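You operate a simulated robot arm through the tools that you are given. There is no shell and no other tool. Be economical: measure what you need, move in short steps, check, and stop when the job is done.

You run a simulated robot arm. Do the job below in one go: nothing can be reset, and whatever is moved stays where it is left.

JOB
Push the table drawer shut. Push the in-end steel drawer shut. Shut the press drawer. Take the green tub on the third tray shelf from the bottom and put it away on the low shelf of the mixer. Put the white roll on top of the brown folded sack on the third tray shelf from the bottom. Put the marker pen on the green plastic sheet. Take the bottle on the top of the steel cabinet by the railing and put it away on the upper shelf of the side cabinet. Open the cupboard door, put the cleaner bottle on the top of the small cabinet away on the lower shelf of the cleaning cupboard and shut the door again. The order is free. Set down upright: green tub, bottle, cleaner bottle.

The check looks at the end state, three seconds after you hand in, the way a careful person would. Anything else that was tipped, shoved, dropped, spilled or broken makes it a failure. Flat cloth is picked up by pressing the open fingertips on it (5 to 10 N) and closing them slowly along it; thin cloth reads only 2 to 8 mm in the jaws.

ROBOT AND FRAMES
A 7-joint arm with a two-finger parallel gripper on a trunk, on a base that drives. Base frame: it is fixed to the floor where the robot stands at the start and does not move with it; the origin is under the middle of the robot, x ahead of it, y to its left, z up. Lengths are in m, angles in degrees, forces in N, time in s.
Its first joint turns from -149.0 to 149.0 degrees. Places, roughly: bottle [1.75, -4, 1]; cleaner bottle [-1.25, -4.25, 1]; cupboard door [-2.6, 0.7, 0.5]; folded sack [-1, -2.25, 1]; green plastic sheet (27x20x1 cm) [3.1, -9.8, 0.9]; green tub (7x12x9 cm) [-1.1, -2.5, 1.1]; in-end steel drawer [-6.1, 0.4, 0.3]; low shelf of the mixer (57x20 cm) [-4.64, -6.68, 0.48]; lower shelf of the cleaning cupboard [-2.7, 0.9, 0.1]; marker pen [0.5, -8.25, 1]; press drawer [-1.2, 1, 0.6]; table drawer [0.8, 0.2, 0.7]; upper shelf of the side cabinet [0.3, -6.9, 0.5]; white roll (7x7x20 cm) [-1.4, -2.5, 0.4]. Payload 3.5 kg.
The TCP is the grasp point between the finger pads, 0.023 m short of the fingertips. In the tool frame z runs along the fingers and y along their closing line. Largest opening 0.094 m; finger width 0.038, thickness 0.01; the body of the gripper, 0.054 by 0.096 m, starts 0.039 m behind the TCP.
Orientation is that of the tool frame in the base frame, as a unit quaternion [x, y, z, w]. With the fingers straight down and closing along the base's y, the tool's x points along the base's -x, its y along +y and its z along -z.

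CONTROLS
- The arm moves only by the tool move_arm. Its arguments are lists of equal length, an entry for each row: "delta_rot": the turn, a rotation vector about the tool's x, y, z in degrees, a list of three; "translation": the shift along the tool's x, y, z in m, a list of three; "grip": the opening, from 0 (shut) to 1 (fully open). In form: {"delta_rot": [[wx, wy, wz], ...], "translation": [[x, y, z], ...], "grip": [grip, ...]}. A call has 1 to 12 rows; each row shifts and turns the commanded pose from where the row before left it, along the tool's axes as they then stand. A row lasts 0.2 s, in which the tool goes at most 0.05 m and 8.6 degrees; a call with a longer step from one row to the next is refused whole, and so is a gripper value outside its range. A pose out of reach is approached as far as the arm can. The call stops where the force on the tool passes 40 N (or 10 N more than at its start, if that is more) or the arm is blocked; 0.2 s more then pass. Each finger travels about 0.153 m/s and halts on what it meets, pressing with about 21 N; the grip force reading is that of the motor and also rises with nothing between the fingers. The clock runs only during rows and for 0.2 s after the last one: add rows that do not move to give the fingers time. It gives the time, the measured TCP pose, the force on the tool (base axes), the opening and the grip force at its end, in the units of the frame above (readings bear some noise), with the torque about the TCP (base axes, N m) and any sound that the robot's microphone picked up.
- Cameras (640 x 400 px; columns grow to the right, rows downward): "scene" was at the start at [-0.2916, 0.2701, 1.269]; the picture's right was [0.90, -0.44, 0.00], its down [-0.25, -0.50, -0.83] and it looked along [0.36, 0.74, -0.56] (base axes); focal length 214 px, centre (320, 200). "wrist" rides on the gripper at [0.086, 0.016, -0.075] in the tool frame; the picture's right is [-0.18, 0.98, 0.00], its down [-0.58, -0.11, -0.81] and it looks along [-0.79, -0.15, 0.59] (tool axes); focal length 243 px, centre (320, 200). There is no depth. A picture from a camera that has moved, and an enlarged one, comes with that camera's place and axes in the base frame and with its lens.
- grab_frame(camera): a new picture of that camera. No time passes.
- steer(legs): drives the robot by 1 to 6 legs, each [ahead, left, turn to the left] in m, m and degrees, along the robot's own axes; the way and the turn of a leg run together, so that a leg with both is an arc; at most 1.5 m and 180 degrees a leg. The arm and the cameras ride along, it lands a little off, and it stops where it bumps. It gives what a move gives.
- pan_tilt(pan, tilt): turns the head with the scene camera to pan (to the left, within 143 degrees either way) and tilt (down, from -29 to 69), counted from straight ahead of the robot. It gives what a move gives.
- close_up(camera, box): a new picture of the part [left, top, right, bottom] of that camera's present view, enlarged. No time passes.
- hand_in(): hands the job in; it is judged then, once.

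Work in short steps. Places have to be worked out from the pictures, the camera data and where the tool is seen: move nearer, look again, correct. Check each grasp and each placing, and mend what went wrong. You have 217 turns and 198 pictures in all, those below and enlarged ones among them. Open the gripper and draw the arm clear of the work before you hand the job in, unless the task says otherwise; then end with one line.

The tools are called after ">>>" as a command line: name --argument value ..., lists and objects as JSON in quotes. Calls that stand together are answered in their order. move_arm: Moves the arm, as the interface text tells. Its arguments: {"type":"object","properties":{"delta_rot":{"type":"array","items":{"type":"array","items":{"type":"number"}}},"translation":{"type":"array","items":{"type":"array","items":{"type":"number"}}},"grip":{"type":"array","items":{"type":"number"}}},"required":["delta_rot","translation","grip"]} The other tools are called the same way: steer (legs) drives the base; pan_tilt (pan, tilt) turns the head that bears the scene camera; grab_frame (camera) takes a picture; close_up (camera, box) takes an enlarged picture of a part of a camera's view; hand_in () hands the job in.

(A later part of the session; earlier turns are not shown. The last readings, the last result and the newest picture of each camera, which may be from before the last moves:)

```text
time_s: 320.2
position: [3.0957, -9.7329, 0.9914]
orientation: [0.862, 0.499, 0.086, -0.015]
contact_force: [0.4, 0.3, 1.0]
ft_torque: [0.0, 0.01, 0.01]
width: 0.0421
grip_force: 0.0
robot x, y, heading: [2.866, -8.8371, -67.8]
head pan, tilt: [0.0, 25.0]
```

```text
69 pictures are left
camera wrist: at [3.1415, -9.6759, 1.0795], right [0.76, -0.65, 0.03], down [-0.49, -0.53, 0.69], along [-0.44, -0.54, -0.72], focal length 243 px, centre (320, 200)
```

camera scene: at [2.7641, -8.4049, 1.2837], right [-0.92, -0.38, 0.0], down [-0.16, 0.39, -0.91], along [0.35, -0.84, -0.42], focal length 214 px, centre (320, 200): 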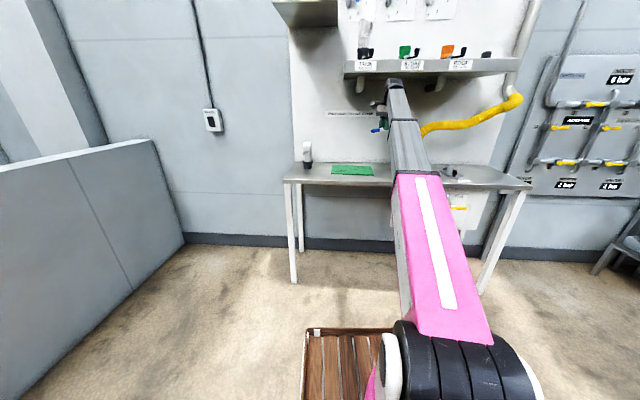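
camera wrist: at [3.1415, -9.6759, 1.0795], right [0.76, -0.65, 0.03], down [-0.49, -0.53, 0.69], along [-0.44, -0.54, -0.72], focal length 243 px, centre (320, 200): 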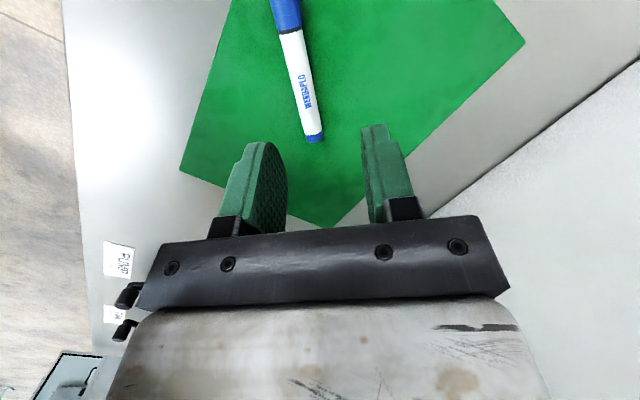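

The pen lies on the sheet. I raise slightly, back off, and restore the tool to its forward-pitched attitude.

>>> steer --legs '[[-0.35, 0, 0]]'

>>> move_arm --delta_rot '[[1.35, 0.46, -8.07], [1.35, 0.46, -8.07], [1.35, 0.46, -8.07], [1.35, 0.46, -8.07], [1.35, 0.46, -8.07], [1.35, 0.46, -8.07], [0, -7.7, 0], [0, -7.7, 0], [0, -7.7, 0], [0, -7.7, 0], [0, -7.7, 0], [0, -7.7, 0]]' --translation '[[0, 0, 0], [0, 0, 0], [0, 0, 0], [0, 0, 0], [0, 0, 0], [0, 0, 0], [0, 0, 0], [0, 0, 0], [0, 0, 0], [0, 0, 0], [0, 0, 0], [0, 0, 0]]' --grip '[0, 0, 0, 0, 0, 0, 0, 0, 0, 0, 0, 0]'

>>> move_arm --delta_rot '[[0, -7.7, 0], [0, -7.7, 0], [0, -7.7, 0], [0, 0, 0], [0, 0, 0], [0, 0, 0], [0, 0, 0], [0, 0, 0], [0, 0, 0]]' --translation '[[0, 0, 0], [0, 0, 0], [0, 0, 0], [0.022, 0, -0.043], [0.022, 0, -0.043], [0.022, 0, -0.043], [0.022, 0, -0.043], [0.022, 0, -0.043], [0.022, 0, -0.043]]' --grip '[0, 0, 0, 0, 0, 0, 0, 0, 0]'

>>> steer --legs '[[0, 0, 158]]'

>>> pan_tilt --pan 10 --tilt 12

>>> grab_frame --camera "scene"

```text
time_s: 322.4
position: [2.9602, -9.4155, 0.9923]
orientation: [0.864, 0.497, 0.086, -0.015]
contact_force: [-0.4, 0.9, -0.3]
ft_torque: [-0.01, 0.03, -0.02]
width: 0.0425
grip_force: 0.0
robot x, y, heading: [2.7327, -8.5197, -68.2]
head pan, tilt: [0.0, 25.0]
```

```text
time_s: 323.5
position: [2.9615, -9.4146, 0.992]
orientation: [0.698, 0.711, 0.078, -0.038]
contact_force: [20.5, 0.7, -2.9]
ft_torque: [-0.42, 2.24, -1.69]
width: 0.0
grip_force: 21.2
robot x, y, heading: [2.7414, -8.5232, -68.1]
head pan, tilt: [0.0, 25.0]
stopped in row 5: the force on the tool passed its limit at 114 N (the readings are from after the stop); the commanded pose is now the measured one
```

```text
time_s: 325.5
position: [2.9458, -9.223, 1.209]
orientation: [0.698, 0.705, -0.063, 0.106]
contact_force: [1.8, 0.2, 1.3]
ft_torque: [-0.01, -0.01, 0.0]
width: 0.0
grip_force: 20.7
robot x, y, heading: [2.737, -8.5213, -68.2]
head pan, tilt: [0.0, 25.0]
```

```text
time_s: 332.5
position: [2.7778, -7.7862, 1.2101]
orientation: [-0.576, 0.808, 0.095, 0.08]
contact_force: [0.6, -0.1, -0.5]
ft_torque: [-0.01, -0.01, -0.02]
width: 0.0
grip_force: 21.2
robot x, y, heading: [2.736, -8.5217, 92.1]
head pan, tilt: [0.0, 25.0]
```

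```text
time_s: 333.2
position: [2.779, -7.7867, 1.2087]
orientation: [-0.576, 0.808, 0.095, 0.081]
contact_force: [0.0, 0.4, 0.0]
ft_torque: [-0.01, 0.03, 0.03]
width: 0.0
grip_force: 20.8
robot x, y, heading: [2.7366, -8.5195, 92.4]
head pan, tilt: [10.0, 12.0]
```

```text
68 pictures are left
camera scene: at [2.5406, -8.7648, 1.3047], right [0.98, 0.21, 0.0], down [0.04, -0.2, -0.98], along [-0.21, 0.96, -0.21], focal length 214 px, centre (320, 200)
```

scene: 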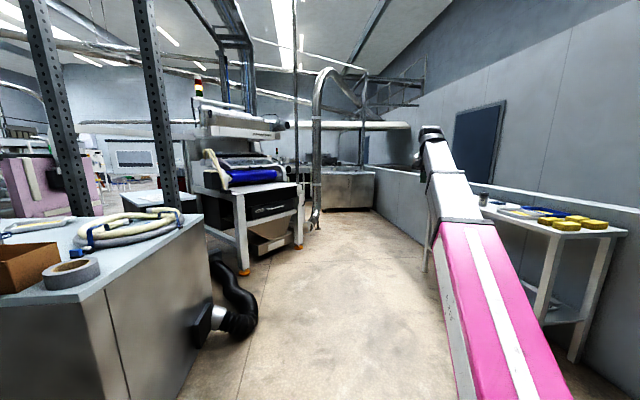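

The steel cabinet by the railing is straight ahead in this corridor. I first restore the tool attitude (pitch, then yaw), then drive up the corridor.

>>> move_arm --delta_rot '[[0, -7.7, 0], [0, -7.7, 0], [0, -7.7, 0], [0, -7.7, 0], [0, -7.7, 0], [0, -7.7, 0], [-6.3, 0, -3.65], [-6.3, 0, -3.65], [-6.3, 0, -3.65]]' --translation '[[0, 0, 0], [0, 0, 0], [0, 0, 0], [0, 0, 0], [0, 0, 0], [0, 0, 0], [0, 0, 0], [0, 0, 0], [0, 0, 0]]' --grip '[0, 0, 0, 0, 0, 0, 0, 0, 0]'

>>> steer --legs '[[1.45, 0, 0], [1.3, 0.15, 0]]'

>>> grab_frame --camera "scene"

```text
time_s: 335.2
position: [2.7786, -7.7865, 1.2096]
orientation: [0.616, -0.6, -0.387, -0.333]
contact_force: [-0.1, 0.9, -0.6]
ft_torque: [-0.02, 0.02, -0.02]
width: 0.0
grip_force: 21.1
robot x, y, heading: [2.7375, -8.5169, 92.2]
head pan, tilt: [10.0, 12.0]
```

```text
time_s: 348.5
position: [2.597, -5.0611, 1.21]
orientation: [-0.606, 0.611, 0.38, 0.338]
contact_force: [0.1, 0.3, -0.2]
ft_torque: [-0.03, 0.0, 0.01]
width: 0.0002
grip_force: 21.2
robot x, y, heading: [2.5308, -5.7916, 90.4]
head pan, tilt: [10.0, 12.0]
```

```text
67 pictures are left
camera scene: at [2.3289, -6.0325, 1.3047], right [0.98, 0.18, 0.0], down [0.04, -0.2, -0.98], along [-0.18, 0.96, -0.21], focal length 214 px, centre (320, 200)
```

scene: 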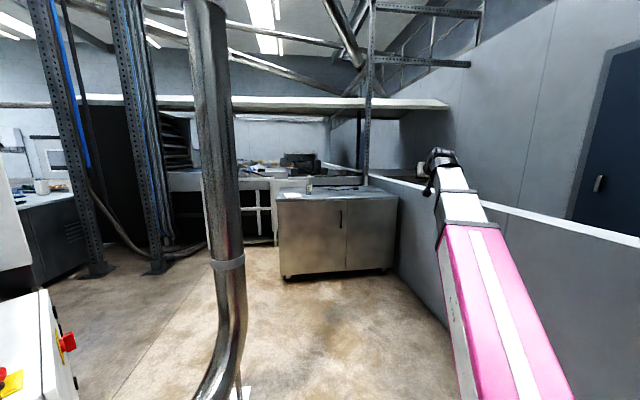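

I zoom onto the cabinet top with the bottle.

>>> close_up --camera "scene" --box '[265, 160, 405, 280]'

```text
3.33 times, centred on (335, 220) of scene
camera zoom: at [2.3289, -6.0325, 1.3047], right [0.98, 0.18, 0.0], down [0.04, -0.2, -0.98], along [-0.18, 0.96, -0.21], focal length 715 px, centre (270, 133)
```

zoom: 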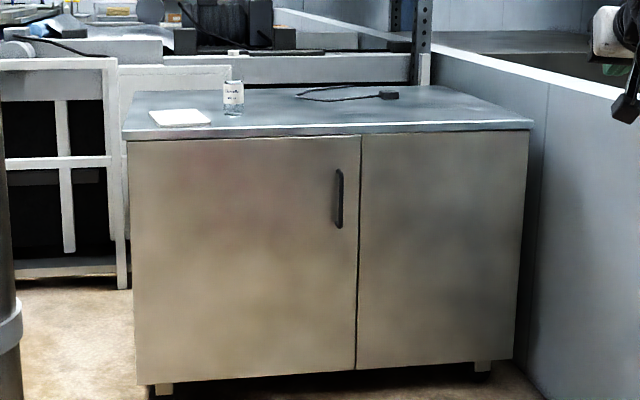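

The bottle stands near (1.77,-3.68), on top at z about 0.855; cabinet normal heading 107.6°. I approach.

>>> steer --legs '[[0.9, 0.33, 0], [0, 0, 17.2]]'

>>> pan_tilt --pan 0 --tilt 25

>>> close_up --camera "scene" --box '[240, 90, 440, 240]'

```text
time_s: 354.4
position: [2.0529, -4.1826, 1.2101]
orientation: [0.688, -0.516, -0.426, -0.28]
contact_force: [0.7, -0.1, -0.2]
ft_torque: [0.0, -0.04, 0.02]
width: 0.0
grip_force: 20.8
robot x, y, heading: [2.2029, -4.9044, 106.7]
head pan, tilt: [10.0, 12.0]
```

```text
time_s: 355.2
position: [2.0526, -4.1829, 1.2088]
orientation: [0.688, -0.516, -0.426, -0.281]
contact_force: [-0.6, 0.5, -1.0]
ft_torque: [-0.03, -0.01, -0.01]
width: 0.0
grip_force: 21.4
robot x, y, heading: [2.2048, -4.9015, 107.1]
head pan, tilt: [0.0, 25.0]
```

```text
2.67 times, centred on (340, 165) of scene
camera zoom: at [2.0893, -5.1841, 1.2837], right [0.96, 0.29, 0.0], down [0.12, -0.4, -0.91], along [-0.27, 0.87, -0.42], focal length 572 px, centre (267, 293)
```

zoom: 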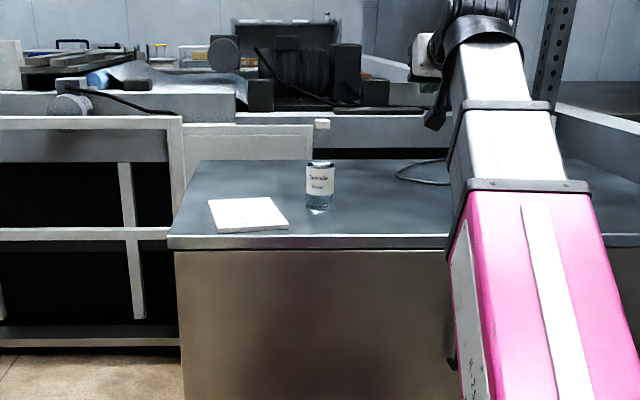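

Bottle at 1.22 m ahead, lateral +0.06, about 7.2 cm wide, 11 cm tall. I lower the tool to z 0.937 and drive 0.3 m closer, fingers open.

>>> move_arm --delta_rot '[[0, 0, 0], [0, 0, 0], [0, 0, 0], [0, 0, 0], [0, 0, 0], [0, 0, 0], [0, 0, 0]]' --translation '[[0.0336, 0.0179, 0.0194], [0.0336, 0.0179, 0.0194], [0.0336, 0.0179, 0.0194], [0.0336, 0.0179, 0.0194], [0.0336, 0.0179, 0.0194], [0.0336, 0.0179, 0.0194], [0.0336, 0.0179, 0.0194]]' --grip '[1, 1, 1, 1, 1, 1, 1]'

>>> steer --legs '[[0.3, 0, 0]]'

>>> close_up --camera "scene" --box '[280, 120, 400, 220]'

>>> grab_frame --camera "wrist"

```text
time_s: 356.8
position: [1.9191, -4.221, 0.9429]
orientation: [0.688, -0.516, -0.426, -0.28]
contact_force: [0.4, 0.2, -0.2]
ft_torque: [0.02, 0.02, -0.01]
width: 0.0942
grip_force: 0.0
robot x, y, heading: [2.1988, -4.8999, 107.4]
head pan, tilt: [0.0, 25.0]
```

```text
time_s: 358.6
position: [1.8465, -3.9944, 0.9416]
orientation: [0.693, -0.518, -0.42, -0.274]
contact_force: [1.6, -2.9, 0.5]
ft_torque: [-0.2, -0.01, 0.14]
width: 0.0941
grip_force: 0.0
robot x, y, heading: [2.1251, -4.6672, 107.2]
head pan, tilt: [0.0, 25.0]
stopped in leg 1: the force on the tool passed its limit at 97 N (the readings are from after the stop); the commanded pose is now the measured one
```

```text
4.00 times, centred on (340, 170) of scene
camera zoom: at [2.0177, -4.9515, 1.2836], right [0.96, 0.29, 0.0], down [0.12, -0.4, -0.91], along [-0.27, 0.87, -0.42], focal length 858 px, centre (240, 320)
```

zoom: 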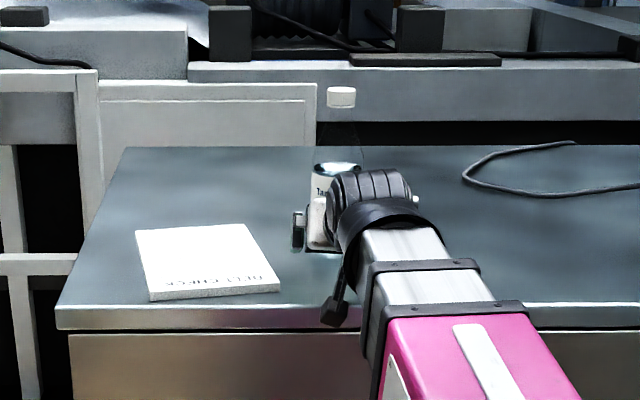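

```text
63 pictures are left
camera wrist: at [1.8629, -4.1022, 0.9039], right [-0.95, -0.22, 0.21], down [0.28, -0.34, 0.9], along [-0.12, 0.92, 0.38], focal length 243 px, centre (320, 200)
```

wrist: 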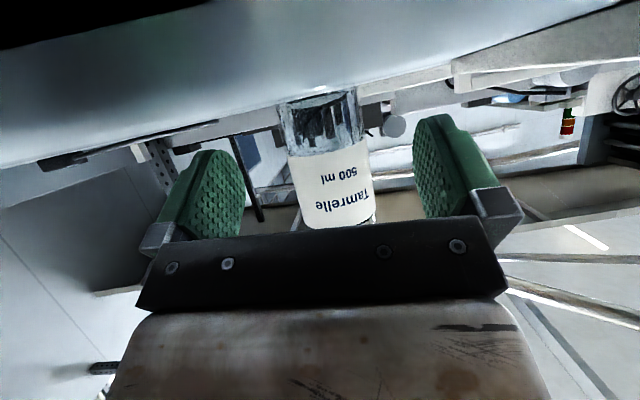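

The wrist camera bumped the cabinet's front edge (top is a bit higher than estimated); the bottle still stands. It's a taller bottle (cap at z ~1.08). I back off 6 cm, raise to z 0.975, and go in again.

>>> steer --legs '[[-0.06, 0, 0]]'

>>> move_arm --delta_rot '[[0, 0, 0]]' --translation '[[-0.03, 0, -0.0175]]' --grip '[1]'

>>> close_up --camera "scene" --box '[280, 120, 400, 220]'

>>> grab_frame --camera "wrist"

```text
time_s: 359.5
position: [1.8657, -4.0508, 0.9422]
orientation: [0.693, -0.518, -0.42, -0.275]
contact_force: [-0.8, -0.3, -0.1]
ft_torque: [0.0, -0.01, -0.02]
width: 0.0941
grip_force: 0.2
robot x, y, heading: [2.147, -4.725, 107.1]
head pan, tilt: [0.0, 25.0]
```

```text
time_s: 359.9
position: [1.8698, -4.0513, 0.9768]
orientation: [0.691, -0.52, -0.419, -0.276]
contact_force: [0.0, -0.4, 0.2]
ft_torque: [-0.03, -0.02, 0.01]
width: 0.094
grip_force: 0.0
robot x, y, heading: [2.1463, -4.7233, 107.0]
head pan, tilt: [0.0, 25.0]
```

```text
4.00 times, centred on (340, 170) of scene
camera zoom: at [2.0351, -5.0088, 1.2836], right [0.96, 0.29, 0.0], down [0.12, -0.4, -0.91], along [-0.27, 0.87, -0.42], focal length 858 px, centre (240, 320)
```

zoom: 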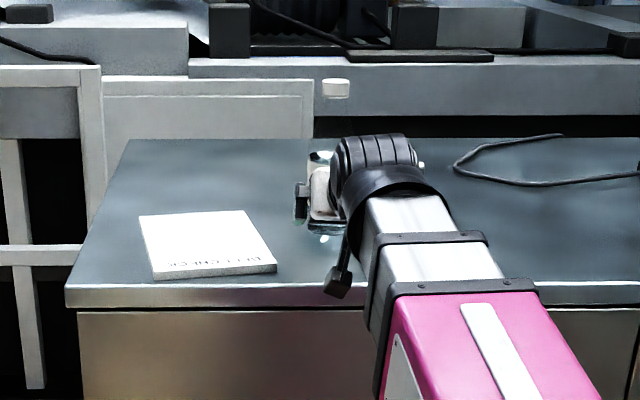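

```text
61 pictures are left
camera wrist: at [1.8837, -4.1595, 0.9389], right [-0.95, -0.21, 0.21], down [0.28, -0.34, 0.9], along [-0.12, 0.91, 0.39], focal length 243 px, centre (320, 200)
```

wrist: 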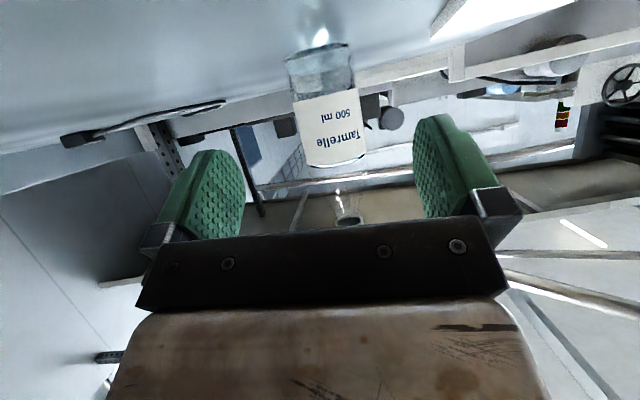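

Refined: bottle at (1.812,-3.87), base z 0.892, 0.19 m ahead of the TCP and centred. I advance 0.178 m.

>>> move_arm --delta_rot '[[0, 0, 0], [0, 0, 0], [0, 0, 0], [0, 0, 0], [0, 0, 0]]' --translation '[[-0.0178, 0.0012, 0.0308], [-0.0178, 0.0012, 0.0308], [-0.0178, 0.0012, 0.0308], [-0.0178, 0.0012, 0.0308], [-0.0178, 0.0012, 0.0308]]' --grip '[1, 1, 1, 1, 1]'

>>> grab_frame --camera "wrist"

```text
time_s: 361.1
position: [1.8076, -3.8831, 0.977]
orientation: [0.692, -0.519, -0.419, -0.275]
contact_force: [0.3, -0.2, -0.1]
ft_torque: [0.0, 0.03, 0.0]
width: 0.0942
grip_force: 0.0
robot x, y, heading: [2.1457, -4.7259, 106.8]
head pan, tilt: [0.0, 25.0]
```

```text
60 pictures are left
camera wrist: at [1.8223, -3.9914, 0.9399], right [-0.95, -0.22, 0.21], down [0.28, -0.34, 0.9], along [-0.12, 0.92, 0.38], focal length 243 px, centre (320, 200)
```

wrist: 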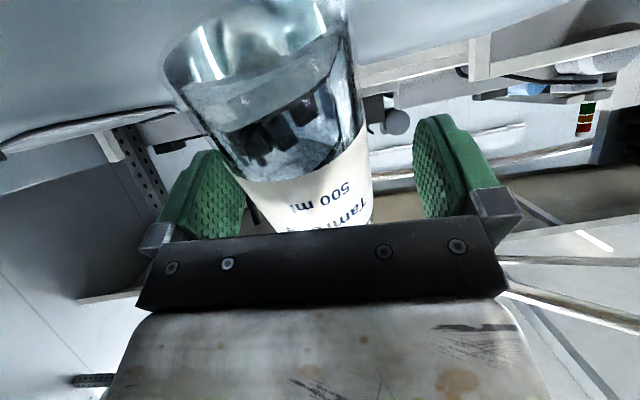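

The bottle is ~12 mm off to the right; I shift and close.

>>> move_arm --delta_rot '[[0, 0, 0], [0, 0, 0], [0, 0, 0], [0, 0, 0], [0, 0, 0]]' --translation '[[0, -0.006, 0], [0, -0.006, 0], [0, 0, 0], [0, 0, 0], [0, 0, 0]]' --grip '[1, 1, 0.6, 0.5, 0]'

>>> grab_frame --camera "wrist"

```text
time_s: 362.3
position: [1.8204, -3.8798, 0.978]
orientation: [0.691, -0.518, -0.421, -0.277]
contact_force: [2.0, 0.3, 21.3]
ft_torque: [0.45, 0.07, -0.17]
width: 0.0494
grip_force: 20.9
robot x, y, heading: [2.1456, -4.7253, 106.9]
head pan, tilt: [0.0, 25.0]
```

```text
59 pictures are left
camera wrist: at [1.8338, -3.9873, 0.9405], right [-0.95, -0.22, 0.21], down [0.28, -0.35, 0.9], along [-0.12, 0.91, 0.39], focal length 243 px, centre (320, 200)
```

wrist: 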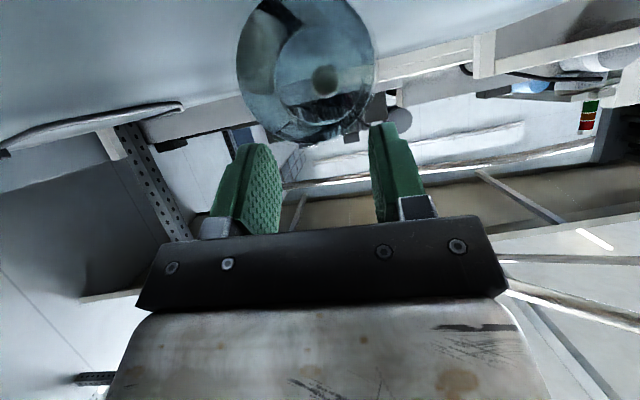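

Something's off: the bottle seems to have tipped or slid. I look with the scene camera.

>>> close_up --camera "scene" --box '[280, 110, 400, 210]'

>>> close_up --camera "wrist" --box '[190, 0, 450, 230]'

```text
4.00 times, centred on (340, 160) of scene
camera zoom: at [2.0354, -5.0092, 1.2835], right [0.96, 0.29, 0.0], down [0.12, -0.4, -0.91], along [-0.27, 0.87, -0.42], focal length 858 px, centre (240, 360)
```

zoom: 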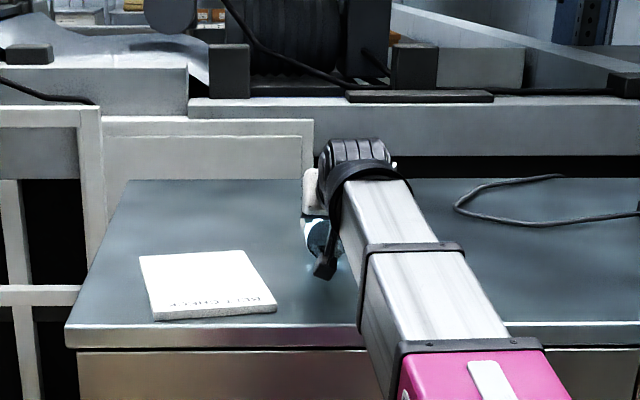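

```text
1.74 times, centred on (320, 115) of wrist
camera zoom: at [1.8338, -3.9873, 0.9405], right [-0.95, -0.22, 0.21], down [0.28, -0.35, 0.9], along [-0.12, 0.91, 0.39], focal length 422 px, centre (320, 348)
```

zoom: 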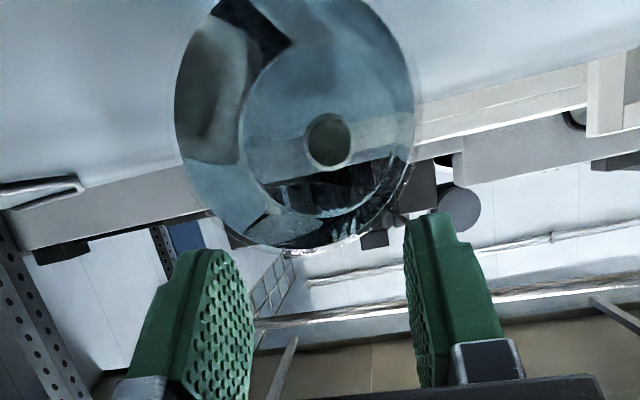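

The bottle got pinched at its near side, slipped and is lying on the cabinet, base toward me at about (1.80,-3.85), cap away. It must be picked up from above and righted. First I open and lift straight up.

>>> move_arm --delta_rot '[[0, 0, 0], [0, 0, 0], [0, 0, 0], [0, 0, 0], [0, 0, 0], [0, 0, 0]]' --translation '[[-0.009, 0, -0.005], [0, 0, 0], [-0.02, 0, -0.0115], [-0.03, 0, -0.0173], [-0.04, 0, -0.023], [-0.04, 0, -0.023]]' --grip '[0.5, 0.8, 1, 1, 1, 1]'

>>> grab_frame --camera "wrist"

>>> close_up --camera "scene" --box '[280, 110, 400, 210]'

```text
time_s: 363.7
position: [1.8271, -3.8777, 1.1358]
orientation: [0.692, -0.519, -0.419, -0.276]
contact_force: [-0.4, -0.3, 0.1]
ft_torque: [-0.02, 0.01, 0.01]
width: 0.0936
grip_force: 0.0
robot x, y, heading: [2.1483, -4.7223, 107.1]
head pan, tilt: [0.0, 25.0]
```

```text
56 pictures are left
camera wrist: at [1.8416, -3.9859, 1.0981], right [-0.95, -0.21, 0.21], down [0.28, -0.34, 0.9], along [-0.12, 0.92, 0.38], focal length 243 px, centre (320, 200)
```

wrist: 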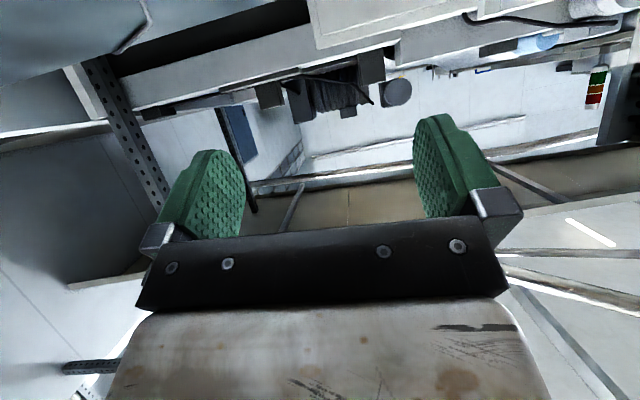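

```text
4.00 times, centred on (340, 160) of scene
camera zoom: at [2.0351, -5.0088, 1.2836], right [0.96, 0.29, 0.0], down [0.12, -0.4, -0.91], along [-0.27, 0.87, -0.42], focal length 858 px, centre (240, 360)
```

zoom: 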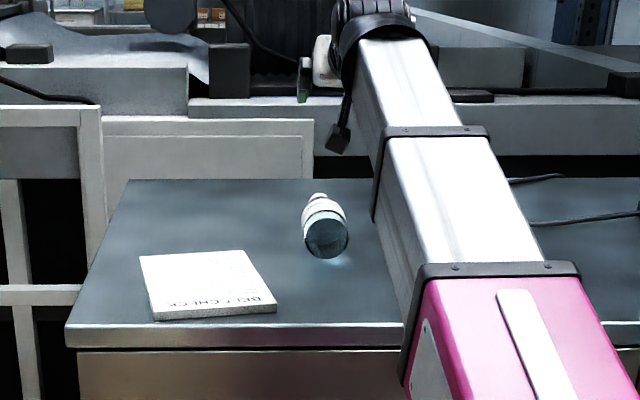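

The bottle lies along my forward direction, base at 0.963 m ahead, lateral 0.07. I drive 0.15 m closer and pitch the tool to nearly vertical over it.

>>> steer --legs '[[0.15, 0, 0]]'

>>> move_arm --delta_rot '[[0, 7.2, 0], [0, 7.2, 0], [0, 7.2, 0], [0, 7.2, 0], [0, 7.2, 0], [0, 7.2, 0], [0, 7.2, 0]]' --translation '[[0, 0, 0], [0, 0, 0], [0, 0, 0], [0, 0, 0], [0, 0, 0], [0, 0, 0], [0, 0, 0]]' --grip '[1, 1, 1, 1, 1, 1, 1]'

>>> grab_frame --camera "wrist"

```text
time_s: 365.1
position: [1.7833, -3.7334, 1.1349]
orientation: [0.693, -0.518, -0.419, -0.275]
contact_force: [0.0, -0.1, 0.3]
ft_torque: [0.03, -0.02, 0.01]
width: 0.0939
grip_force: 0.1
robot x, y, heading: [2.1041, -4.5834, 107.3]
head pan, tilt: [0.0, 25.0]
```

```text
time_s: 366.7
position: [1.7817, -3.7343, 1.1358]
orientation: [0.805, -0.587, -0.084, -0.027]
contact_force: [0.0, -1.1, 0.5]
ft_torque: [-0.01, -0.01, -0.02]
width: 0.0938
grip_force: 0.1
robot x, y, heading: [2.1057, -4.5794, 107.2]
head pan, tilt: [0.0, 25.0]
```

```text
54 pictures are left
camera wrist: at [1.7984, -3.8308, 1.1945], right [-0.99, -0.13, 0.08], down [0.01, 0.47, 0.89], along [-0.16, 0.88, -0.46], focal length 243 px, centre (320, 200)
```

wrist: 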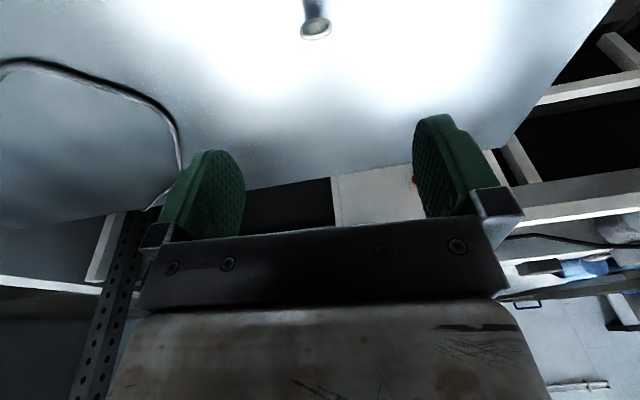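

Tool nearly vertical without self-contact. The cap end shows at (1.763,-3.70), so the body's middle is ~5 cm behind my TCP. I shift back and lower to z 1.02, then check.

>>> move_arm --delta_rot '[[0, 0, 0], [0, 0, 0], [0, 0, 0], [0, 0, 0]]' --translation '[[0.0165, 0.002, 0.0265], [0.0165, 0.002, 0.0265], [0.0165, 0.002, 0.0265], [0.0165, 0.002, 0.0265]]' --grip '[1, 1, 1, 1]'

>>> grab_frame --camera "wrist"

>>> close_up --camera "scene" --box '[280, 130, 400, 230]'

```text
time_s: 367.7
position: [1.7845, -3.7846, 1.0196]
orientation: [0.805, -0.587, -0.085, -0.029]
contact_force: [0.7, 0.0, 0.4]
ft_torque: [-0.02, -0.01, -0.04]
width: 0.0939
grip_force: 0.0
robot x, y, heading: [2.1057, -4.5801, 107.1]
head pan, tilt: [0.0, 25.0]
```

```text
53 pictures are left
camera wrist: at [1.8005, -3.8824, 1.0778], right [-0.99, -0.13, 0.08], down [0.01, 0.46, 0.89], along [-0.16, 0.88, -0.46], focal length 243 px, centre (320, 200)
```

wrist: 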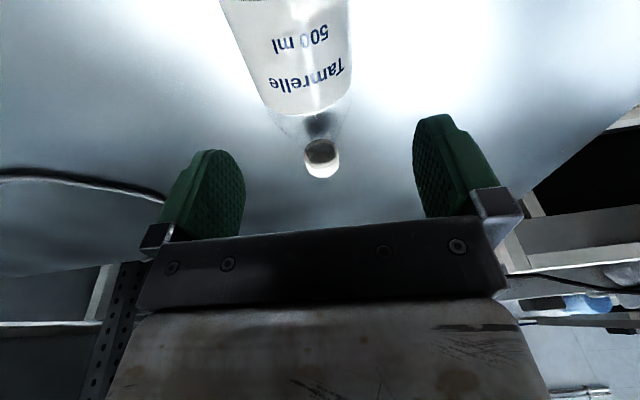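

```text
4.00 times, centred on (340, 180) of scene
camera zoom: at [1.9905, -4.8641, 1.2836], right [0.96, 0.29, 0.0], down [0.12, -0.4, -0.91], along [-0.27, 0.87, -0.42], focal length 858 px, centre (240, 280)
```

zoom: 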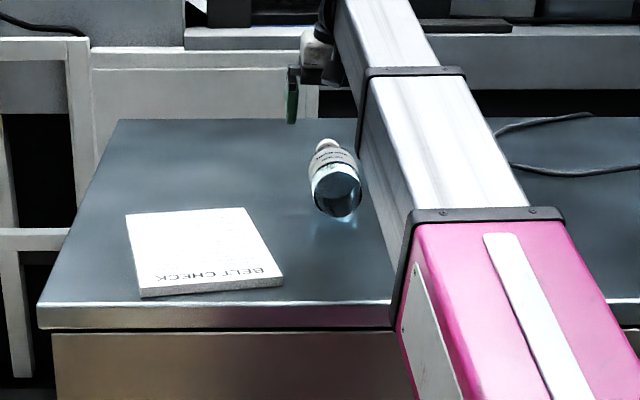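

The body lies at y -3.78 to -3.88. I move back 4.2 cm and down to z 0.94 around the body.

>>> move_arm --delta_rot '[[0, 0, 0], [0, 0, 0], [0, 0, 0], [0, 0, 0]]' --translation '[[0.0205, 0, 0.005], [0.0205, 0, 0.005], [0.0069, 0, 0.031], [0.0069, 0, 0.031]]' --grip '[1, 1, 1, 1]'

>>> grab_frame --camera "wrist"

```text
time_s: 368.7
position: [1.7925, -3.8237, 0.9417]
orientation: [0.805, -0.587, -0.085, -0.028]
contact_force: [-0.2, 0.4, -0.8]
ft_torque: [0.0, 0.0, 0.04]
width: 0.0939
grip_force: 0.1
robot x, y, heading: [2.1071, -4.578, 107.1]
head pan, tilt: [0.0, 25.0]
```

```text
51 pictures are left
camera wrist: at [1.8091, -3.9206, 1.0005], right [-0.99, -0.13, 0.08], down [0.01, 0.46, 0.89], along [-0.16, 0.88, -0.46], focal length 243 px, centre (320, 200)
```

wrist: 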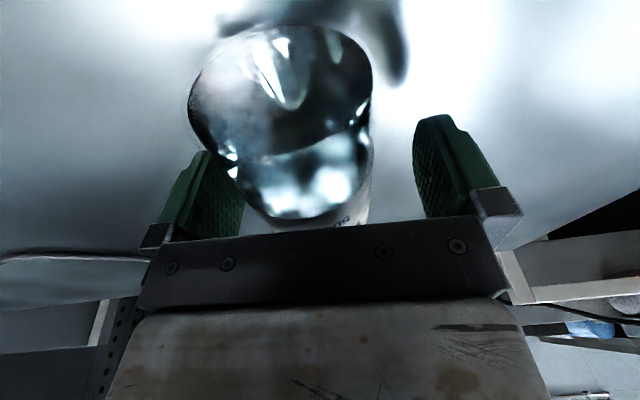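

Bottle between the fingers, ~10 mm off. I shift right and close.

>>> move_arm --delta_rot '[[0, 0, 0], [0, 0, 0], [0, 0, 0], [0, 0, 0], [0, 0, 0]]' --translation '[[0, -0.01, 0], [0, 0, 0], [0, 0, 0], [0, 0, 0], [0, 0, 0]]' --grip '[1, 0.7, 0.5, 0.3, 0]'

>>> move_arm --delta_rot '[[0, 0, 0], [0, 0, 0], [0, 0, 0], [0, 0, 0]]' --translation '[[-0.005, 0, -0.03], [-0.0075, 0, -0.044], [-0.0075, 0, -0.044], [-0.0075, 0, -0.044]]' --grip '[0, 0, 0, 0]'

>>> grab_frame --camera "wrist"

```text
time_s: 369.9
position: [1.8019, -3.8194, 0.9417]
orientation: [0.805, -0.587, -0.085, -0.028]
contact_force: [1.0, 0.2, 0.1]
ft_torque: [0.1, -0.02, -0.08]
width: 0.0631
grip_force: 21.2
robot x, y, heading: [2.1027, -4.5831, 107.1]
head pan, tilt: [0.0, 25.0]
```

```text
time_s: 370.9
position: [1.8095, -3.8178, 1.1052]
orientation: [0.805, -0.587, -0.084, -0.029]
contact_force: [0.1, 0.7, -3.9]
ft_torque: [-0.1, -0.05, 0.01]
width: 0.0628
grip_force: 20.8
robot x, y, heading: [2.0983, -4.5811, 107.4]
head pan, tilt: [0.0, 25.0]
```

```text
50 pictures are left
camera wrist: at [1.8259, -3.9149, 1.1641], right [-0.99, -0.13, 0.08], down [0.01, 0.46, 0.89], along [-0.16, 0.88, -0.46], focal length 243 px, centre (320, 200)
```

wrist: 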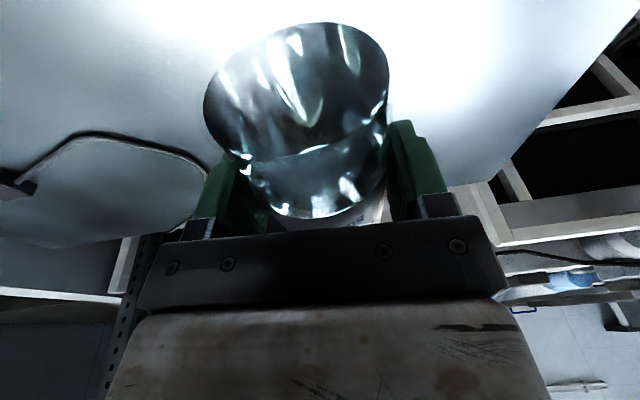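

Bottle held, but only 3.5 cm from its base. For a safer upright placing I set it back down, shift 4 cm toward the shoulder and regrip.

>>> move_arm --delta_rot '[[0, 0, 0], [0, 0, 0], [0, 0, 0], [0, 0, 0], [0, 0, 0], [0, 0, 0], [0, 0, 0]]' --translation '[[0.0075, 0, 0.044], [0.0075, 0, 0.044], [0.0075, 0, 0.044], [0.004, 0, 0.027], [0, 0, 0], [0, 0, 0], [0, 0, 0]]' --grip '[0, 0, 0, 0, 0.7, 0.9, 0.9]'

>>> move_arm --delta_rot '[[0, 0, 0], [0, 0, 0], [0, 0, 0], [0, 0, 0], [0, 0, 0], [0, 0, 0], [0, 0, 0]]' --translation '[[-0.02, 0, 0.0033], [-0.02, 0, 0.0033], [0, 0, 0], [0, 0, 0], [0, 0, 0], [0, 0, 0], [0, 0, 0]]' --grip '[0.9, 0.9, 0.7, 0.5, 0, 0, 0]'

>>> grab_frame --camera "wrist"

```text
time_s: 372.5
position: [1.8, -3.8173, 0.9433]
orientation: [0.805, -0.586, -0.084, -0.029]
contact_force: [-0.3, 0.0, -0.1]
ft_torque: [0.02, -0.04, -0.01]
width: 0.0847
grip_force: 0.1
robot x, y, heading: [2.1052, -4.5797, 107.1]
head pan, tilt: [0.0, 25.0]
```

```text
time_s: 374.1
position: [1.7891, -3.7797, 0.9421]
orientation: [0.806, -0.586, -0.085, -0.028]
contact_force: [-0.9, 0.3, 0.1]
ft_torque: [-0.09, -0.03, -0.05]
width: 0.0631
grip_force: 20.9
robot x, y, heading: [2.1053, -4.5819, 107.2]
head pan, tilt: [0.0, 25.0]
```

```text
49 pictures are left
camera wrist: at [1.8055, -3.8778, 1.0013], right [-0.99, -0.13, 0.08], down [0.01, 0.46, 0.89], along [-0.16, 0.88, -0.46], focal length 243 px, centre (320, 200)
```

wrist: 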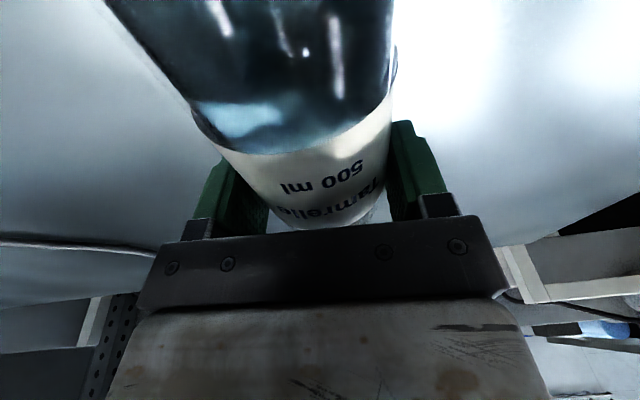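

Gripped at the label, ~7.5 cm from the base. I lift, back off and pitch the tool up so that the bottle comes upright.

>>> move_arm --delta_rot '[[0, 0, 0], [0, 0, 0], [0, 0, 0], [0, 0, 0], [0, 0, 0]]' --translation '[[-0.005, 0, -0.03], [-0.0075, 0, -0.044], [-0.0075, 0, -0.044], [-0.0075, 0, -0.044], [-0.0075, 0, -0.044]]' --grip '[0, 0, 0, 0, 0]'

>>> steer --legs '[[-0.5, 0, 0]]'

>>> move_arm --delta_rot '[[0, -8, 0], [0, -8, 0], [0, -8, 0], [0, -8, 0], [0, -8, 0], [0, -8, 0], [0, -8, 0], [0, -8, 0], [0, -8, 0], [0, -8, 0]]' --translation '[[0, 0, 0], [0, 0, 0], [0, 0, 0], [0, 0, 0], [0, 0, 0], [0, 0, 0], [0, 0, 0], [0, 0, 0], [0, 0, 0], [0, 0, 0]]' --grip '[0, 0, 0, 0, 0, 0, 0, 0, 0, 0]'

>>> grab_frame --camera "scene"

```text
time_s: 375.3
position: [1.801, -3.7774, 1.1511]
orientation: [0.805, -0.586, -0.085, -0.028]
contact_force: [0.3, 0.0, -3.7]
ft_torque: [0.07, 0.04, 0.02]
width: 0.0624
grip_force: 21.2
robot x, y, heading: [2.1016, -4.5804, 106.9]
head pan, tilt: [0.0, 25.0]
```

```text
time_s: 378.2
position: [1.9403, -4.2513, 1.1515]
orientation: [0.808, -0.583, -0.085, -0.028]
contact_force: [0.7, -0.3, -3.6]
ft_torque: [0.04, 0.01, -0.02]
width: 0.0628
grip_force: 21.0
robot x, y, heading: [2.2536, -5.0524, 107.5]
head pan, tilt: [0.0, 25.0]
```

```text
time_s: 380.4
position: [1.9404, -4.2518, 1.151]
orientation: [-0.564, 0.428, 0.585, 0.396]
contact_force: [-0.5, -0.3, -4.6]
ft_torque: [-0.04, -0.01, -0.02]
width: 0.063
grip_force: 21.4
robot x, y, heading: [2.2495, -5.0526, 107.6]
head pan, tilt: [0.0, 25.0]
```

```text
48 pictures are left
camera scene: at [2.1407, -5.3374, 1.2836], right [0.95, 0.3, 0.0], down [0.13, -0.4, -0.91], along [-0.27, 0.86, -0.42], focal length 214 px, centre (320, 200)
```

scene: 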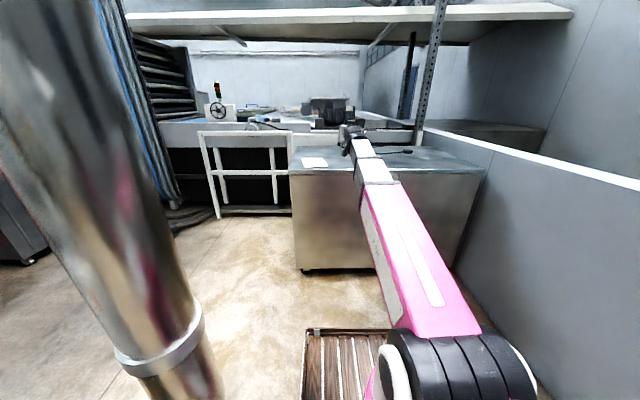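

Bottle upright in grip. I retract a bit and take the known way back: down the corridor, west past the bench, then north to the side cabinet's open side.

>>> move_arm --delta_rot '[[0, 0, 0], [0, 0, 0], [0, 0, 0]]' --translation '[[0, 0, -0.05], [0, 0, -0.05], [0, 0, -0.05]]' --grip '[0, 0, 0]'

>>> steer --legs '[[-1.11, 0.18, 0], [-1.11, 0.18, 0], [-1.11, 0.18, 0], [0, 0, 72]]'

>>> pan_tilt --pan 0 --tilt 20

>>> grab_frame --camera "scene"

```text
time_s: 381.2
position: [1.9906, -4.3945, 1.1494]
orientation: [-0.564, 0.428, 0.585, 0.395]
contact_force: [-0.9, 1.3, -4.4]
ft_torque: [-0.05, -0.04, 0.0]
width: 0.0628
grip_force: 20.7
robot x, y, heading: [2.2509, -5.0539, 107.7]
head pan, tilt: [0.0, 25.0]
```

```text
time_s: 400.9
position: [1.9827, -8.4416, 1.1519]
orientation: [0.708, -0.02, -0.705, 0.018]
contact_force: [0.5, -0.4, -3.9]
ft_torque: [0.02, -0.08, -0.04]
width: 0.0625
grip_force: 21.0
robot x, y, heading: [2.6845, -8.408, 178.8]
head pan, tilt: [0.0, 25.0]
```

```text
time_s: 401.5
position: [1.982, -8.442, 1.1505]
orientation: [0.708, -0.02, -0.705, 0.019]
contact_force: [0.5, -0.3, -3.8]
ft_torque: [0.01, -0.06, 0.0]
width: 0.0625
grip_force: 21.4
robot x, y, heading: [2.689, -8.4061, 178.7]
head pan, tilt: [0.0, 20.0]
```

```text
47 pictures are left
camera scene: at [2.9227, -8.6016, 1.2917], right [0.02, 1.0, 0.0], down [0.34, -0.01, -0.94], along [-0.94, 0.02, -0.34], focal length 214 px, centre (320, 200)
```

scene: 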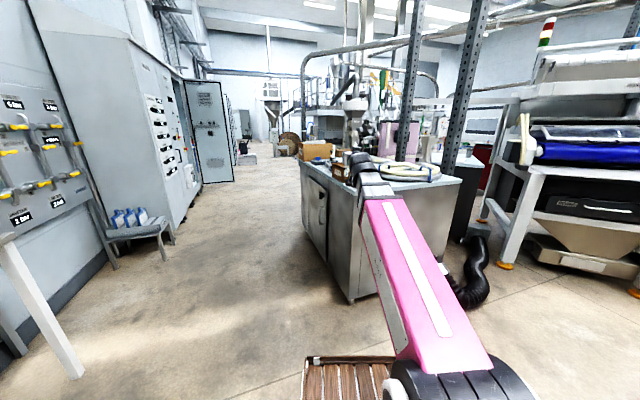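

The way is clear. I strafe left to y≈-9.25, drive west, then north.

>>> steer --legs '[[0, 0.85, 0], [1.45, 0, 0], [1.45, 0, 0], [0.9, -0.3, 0]]'

>>> steer --legs '[[0, -1.4, 0], [0, -0.5, 0], [0, 0, 150]]'

>>> grab_frame --camera "scene"

```text
time_s: 424.3
position: [-1.8526, -8.879, 1.1511]
orientation: [0.708, -0.025, -0.706, 0.013]
contact_force: [0.6, 0.1, -3.7]
ft_torque: [0.0, -0.04, -0.01]
width: 0.0628
grip_force: 21.0
robot x, y, heading: [-1.1435, -8.8559, 178.1]
head pan, tilt: [0.0, 20.0]
```

```text
time_s: 440.0
position: [-0.4391, -7.3033, 1.1496]
orientation: [0.213, 0.676, -0.176, 0.683]
contact_force: [0.4, 0.1, -4.5]
ft_torque: [0.03, 0.07, 0.02]
width: 0.0625
grip_force: 21.0
robot x, y, heading: [-1.0562, -6.9567, -32.8]
head pan, tilt: [0.0, 20.0]
```

```text
46 pictures are left
camera scene: at [-1.1557, -6.6707, 1.2917], right [-0.54, -0.84, 0.0], down [-0.29, 0.19, -0.94], along [0.79, -0.51, -0.34], focal length 214 px, centre (320, 200)
```

scene: 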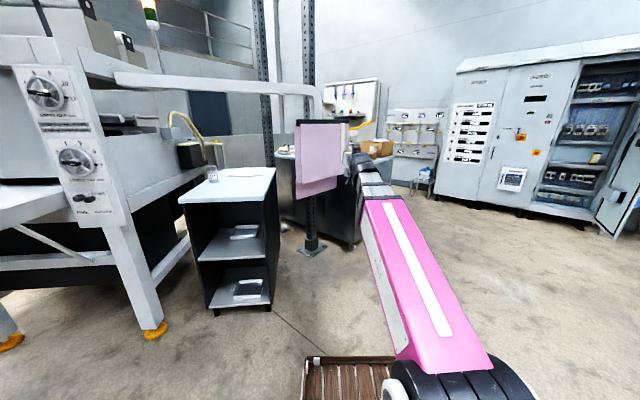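

Facing the side cabinet's open front. I zoom on it.

>>> close_up --camera "scene" --box '[160, 140, 300, 330]'

```text
2.11 times, centred on (230, 235) of scene
camera zoom: at [-1.1557, -6.6707, 1.2917], right [-0.54, -0.84, 0.0], down [-0.29, 0.19, -0.94], along [0.79, -0.51, -0.34], focal length 452 px, centre (510, 126)
```

zoom: 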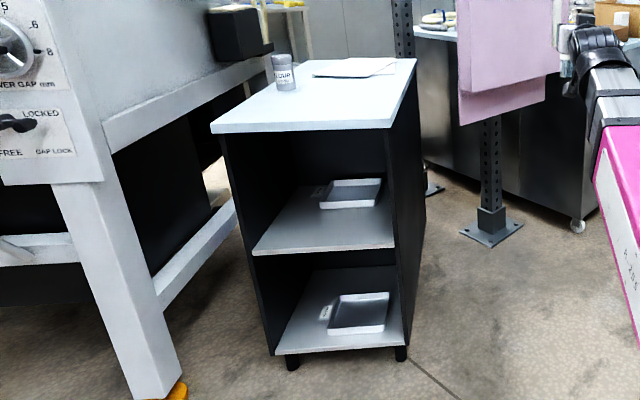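

The upper shelf (z ~0.46–0.48) has a tray at the back; its front part is free. Cabinet front runs (0.24,-6.64)–(0.06,-7.01), normal heading -26°. I line up in front and lower the bottle to z 0.60.

>>> steer --legs '[[-0.1, 0.59, 0], [0, 0, 6.8]]'

>>> move_arm --delta_rot '[[0, 0, 0], [0, 0, 0], [0, 0, 0], [0, 0, 0], [0, 0, 0], [0, 0, 0], [0, 0, 0], [0, 0, 0], [0, 0, 0], [0, 0, 0], [0, 0, 0], [0, -5, 0]]' --translation '[[0.0495, 0, 0], [0.0495, 0, 0], [0.0495, 0, 0], [0.0495, 0, 0], [0.0495, 0, 0], [0.0495, 0, 0], [0.0495, 0, 0], [0.0495, 0, 0], [0.0495, 0, 0], [0.0495, 0, 0], [0.0495, 0, 0], [0, 0, 0]]' --grip '[0, 0, 0, 0, 0, 0, 0, 0, 0, 0, 0, 0]'

>>> close_up --camera "scene" --box '[260, 130, 440, 310]'

```text
time_s: 444.0
position: [-0.1663, -6.671, 1.1503]
orientation: [0.171, 0.688, -0.133, 0.693]
contact_force: [0.0, 0.2, -3.9]
ft_torque: [0.02, 0.05, 0.01]
width: 0.0626
grip_force: 21.3
robot x, y, heading: [-0.8287, -6.4057, -25.6]
head pan, tilt: [0.0, 20.0]
```

```text
time_s: 446.6
position: [-0.1497, -6.629, 0.6095]
orientation: [0.169, 0.657, -0.144, 0.721]
contact_force: [0.2, -0.2, -4.2]
ft_torque: [-0.02, 0.05, 0.01]
width: 0.0627
grip_force: 20.7
out of reach, approached as far as the arm can: row 11, 12
robot x, y, heading: [-0.824, -6.4075, -25.6]
head pan, tilt: [0.0, 20.0]
```

```text
2.22 times, centred on (350, 220) of scene
camera zoom: at [-0.9557, -6.1331, 1.2917], right [-0.43, -0.9, 0.0], down [-0.31, 0.15, -0.94], along [0.85, -0.41, -0.34], focal length 477 px, centre (253, 156)
```

zoom: 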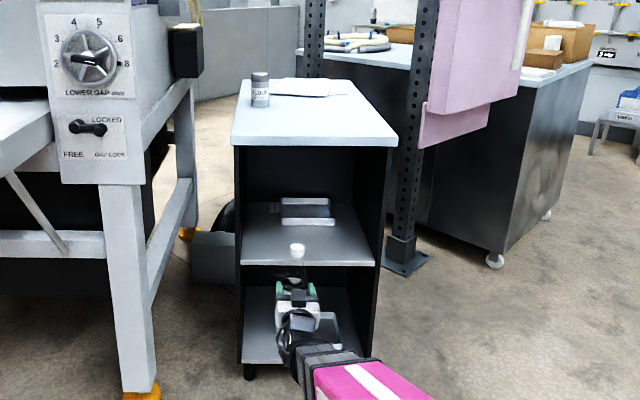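

The shelf edge is 1.086 m ahead at z ~0.455; bottle lateral 0.09, a bit left of centre. I shift 3 cm right, drive 0.27 m, then check.

>>> move_arm --delta_rot '[[0, 0, 0]]' --translation '[[0, -0.03, 0]]' --grip '[0]'

>>> steer --legs '[[0.27, 0, 0]]'

>>> close_up --camera "scene" --box '[270, 150, 430, 310]'

```text
time_s: 447.0
position: [-0.1549, -6.6343, 0.6092]
orientation: [0.172, 0.657, -0.147, 0.719]
contact_force: [0.1, -0.1, -3.9]
ft_torque: [0.01, 0.03, -0.01]
width: 0.0625
grip_force: 20.3
out of reach, approached as far as the arm can: row 1
robot x, y, heading: [-0.8204, -6.4064, -25.8]
head pan, tilt: [0.0, 20.0]
```

```text
time_s: 448.9
position: [0.0925, -6.7531, 0.6093]
orientation: [0.173, 0.657, -0.147, 0.719]
contact_force: [0.3, -0.7, -3.5]
ft_torque: [0.03, 0.07, 0.0]
width: 0.0626
grip_force: 21.3
robot x, y, heading: [-0.5752, -6.5273, -25.7]
head pan, tilt: [0.0, 20.0]
```

```text
2.50 times, centred on (350, 230) of scene
camera zoom: at [-0.7083, -6.2522, 1.2917], right [-0.43, -0.9, 0.0], down [-0.31, 0.15, -0.94], along [0.85, -0.41, -0.34], focal length 536 px, centre (245, 125)
```

zoom: 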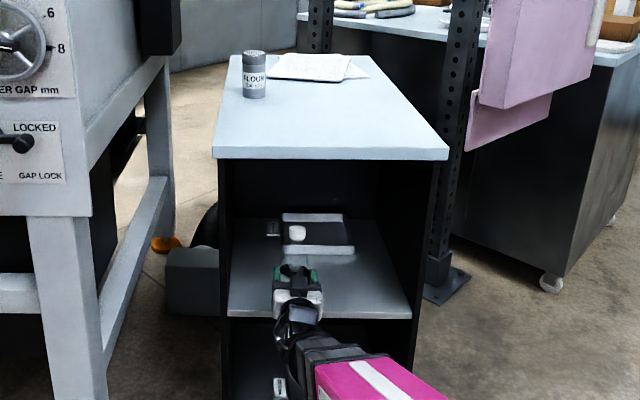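

Estimates put the shelf edge at ~0.75 m, z ~0.495. I advance 9 cm at the present height and check.

>>> move_arm --delta_rot '[[0, 0, 0], [0, 0, 0], [0, 0, 0]]' --translation '[[0.0024, 0, 0.03], [0.0024, 0, 0.03], [0.0024, 0, 0.03]]' --grip '[0, 0, 0]'

>>> close_up --camera "scene" --box '[310, 190, 400, 290]'

>>> grab_frame --camera "wrist"

```text
time_s: 449.7
position: [0.1751, -6.7932, 0.6095]
orientation: [0.174, 0.657, -0.148, 0.719]
contact_force: [0.6, 0.0, -4.4]
ft_torque: [0.05, 0.03, -0.02]
width: 0.0627
grip_force: 21.3
robot x, y, heading: [-0.5766, -6.5275, -25.6]
head pan, tilt: [0.0, 20.0]
```

```text
4.00 times, centred on (355, 240) of scene
camera zoom: at [-0.7083, -6.2522, 1.2917], right [-0.43, -0.9, 0.0], down [-0.31, 0.15, -0.94], along [0.85, -0.41, -0.34], focal length 858 px, centre (180, 40)
```

zoom: 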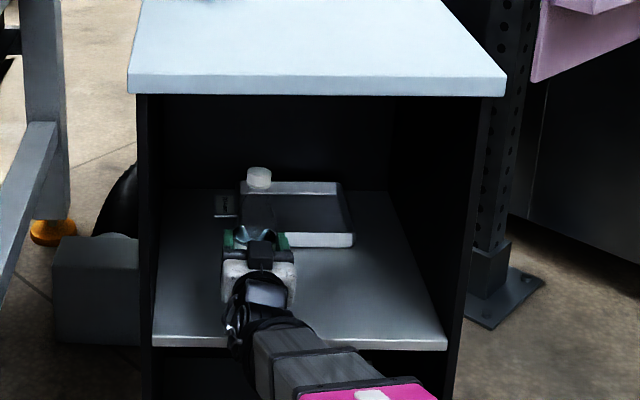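

```text
41 pictures are left
camera wrist: at [0.1224, -6.7449, 0.5173], right [0.42, 0.88, 0.24], down [-0.82, 0.25, 0.51], along [0.39, -0.41, 0.83], focal length 243 px, centre (320, 200)
```

wrist: 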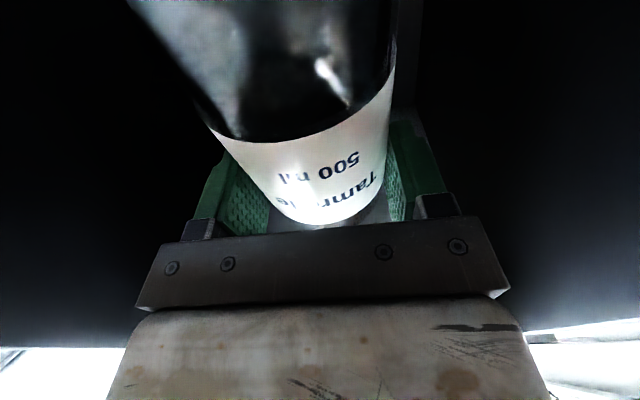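

The bottle is ~5 cm inside the shelf edge. I lower in small steps until contact.

>>> move_arm --delta_rot '[[0, 0, 0], [0, 0, 0], [0, 0, 0], [0, 0, 0]]' --translation '[[0.0125, 0, -0.001], [0.0125, 0, -0.001], [0.005, 0, -0.0004], [0, 0, 0]]' --grip '[0, 0, 0, 0]'

>>> move_arm --delta_rot '[[0, 0, 0], [0, 0, 0], [0, 0, 0], [0, 0, 0], [0, 0, 0]]' --translation '[[0.005, 0, -0.0004], [0.005, 0, -0.0004], [0.005, 0, -0.0004], [0.005, 0, -0.0004], [0, 0, 0]]' --grip '[0, 0, 0, 0, 0]'

>>> close_up --camera "scene" --box '[310, 190, 400, 290]'

```text
time_s: 450.7
position: [0.1742, -6.7897, 0.5791]
orientation: [0.175, 0.656, -0.15, 0.718]
contact_force: [-2.9, -1.6, 15.4]
ft_torque: [-0.64, 0.04, -0.09]
width: 0.0629
grip_force: 21.1
robot x, y, heading: [-0.5766, -6.5327, -25.7]
head pan, tilt: [0.0, 20.0]
```

```text
time_s: 451.9
position: [0.176, -6.788, 0.5604]
orientation: [0.176, 0.657, -0.15, 0.718]
contact_force: [0.7, 0.4, 17.4]
ft_torque: [-0.52, 0.02, 0.0]
width: 0.0628
grip_force: 21.0
robot x, y, heading: [-0.579, -6.5282, -25.7]
head pan, tilt: [0.0, 20.0]
```

```text
4.00 times, centred on (355, 240) of scene
camera zoom: at [-0.7088, -6.252, 1.2916], right [-0.43, -0.9, 0.0], down [-0.31, 0.15, -0.94], along [0.85, -0.41, -0.34], focal length 858 px, centre (180, 40)
```

zoom: 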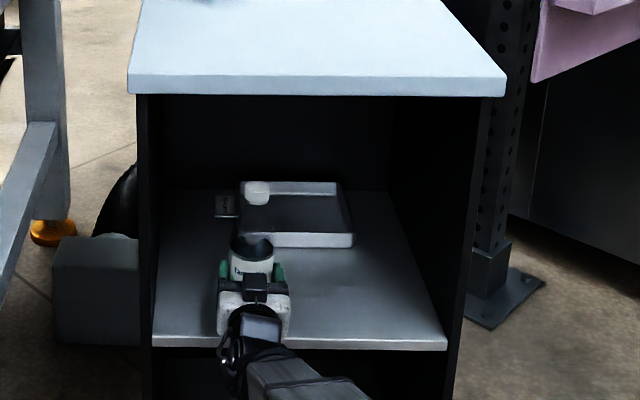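

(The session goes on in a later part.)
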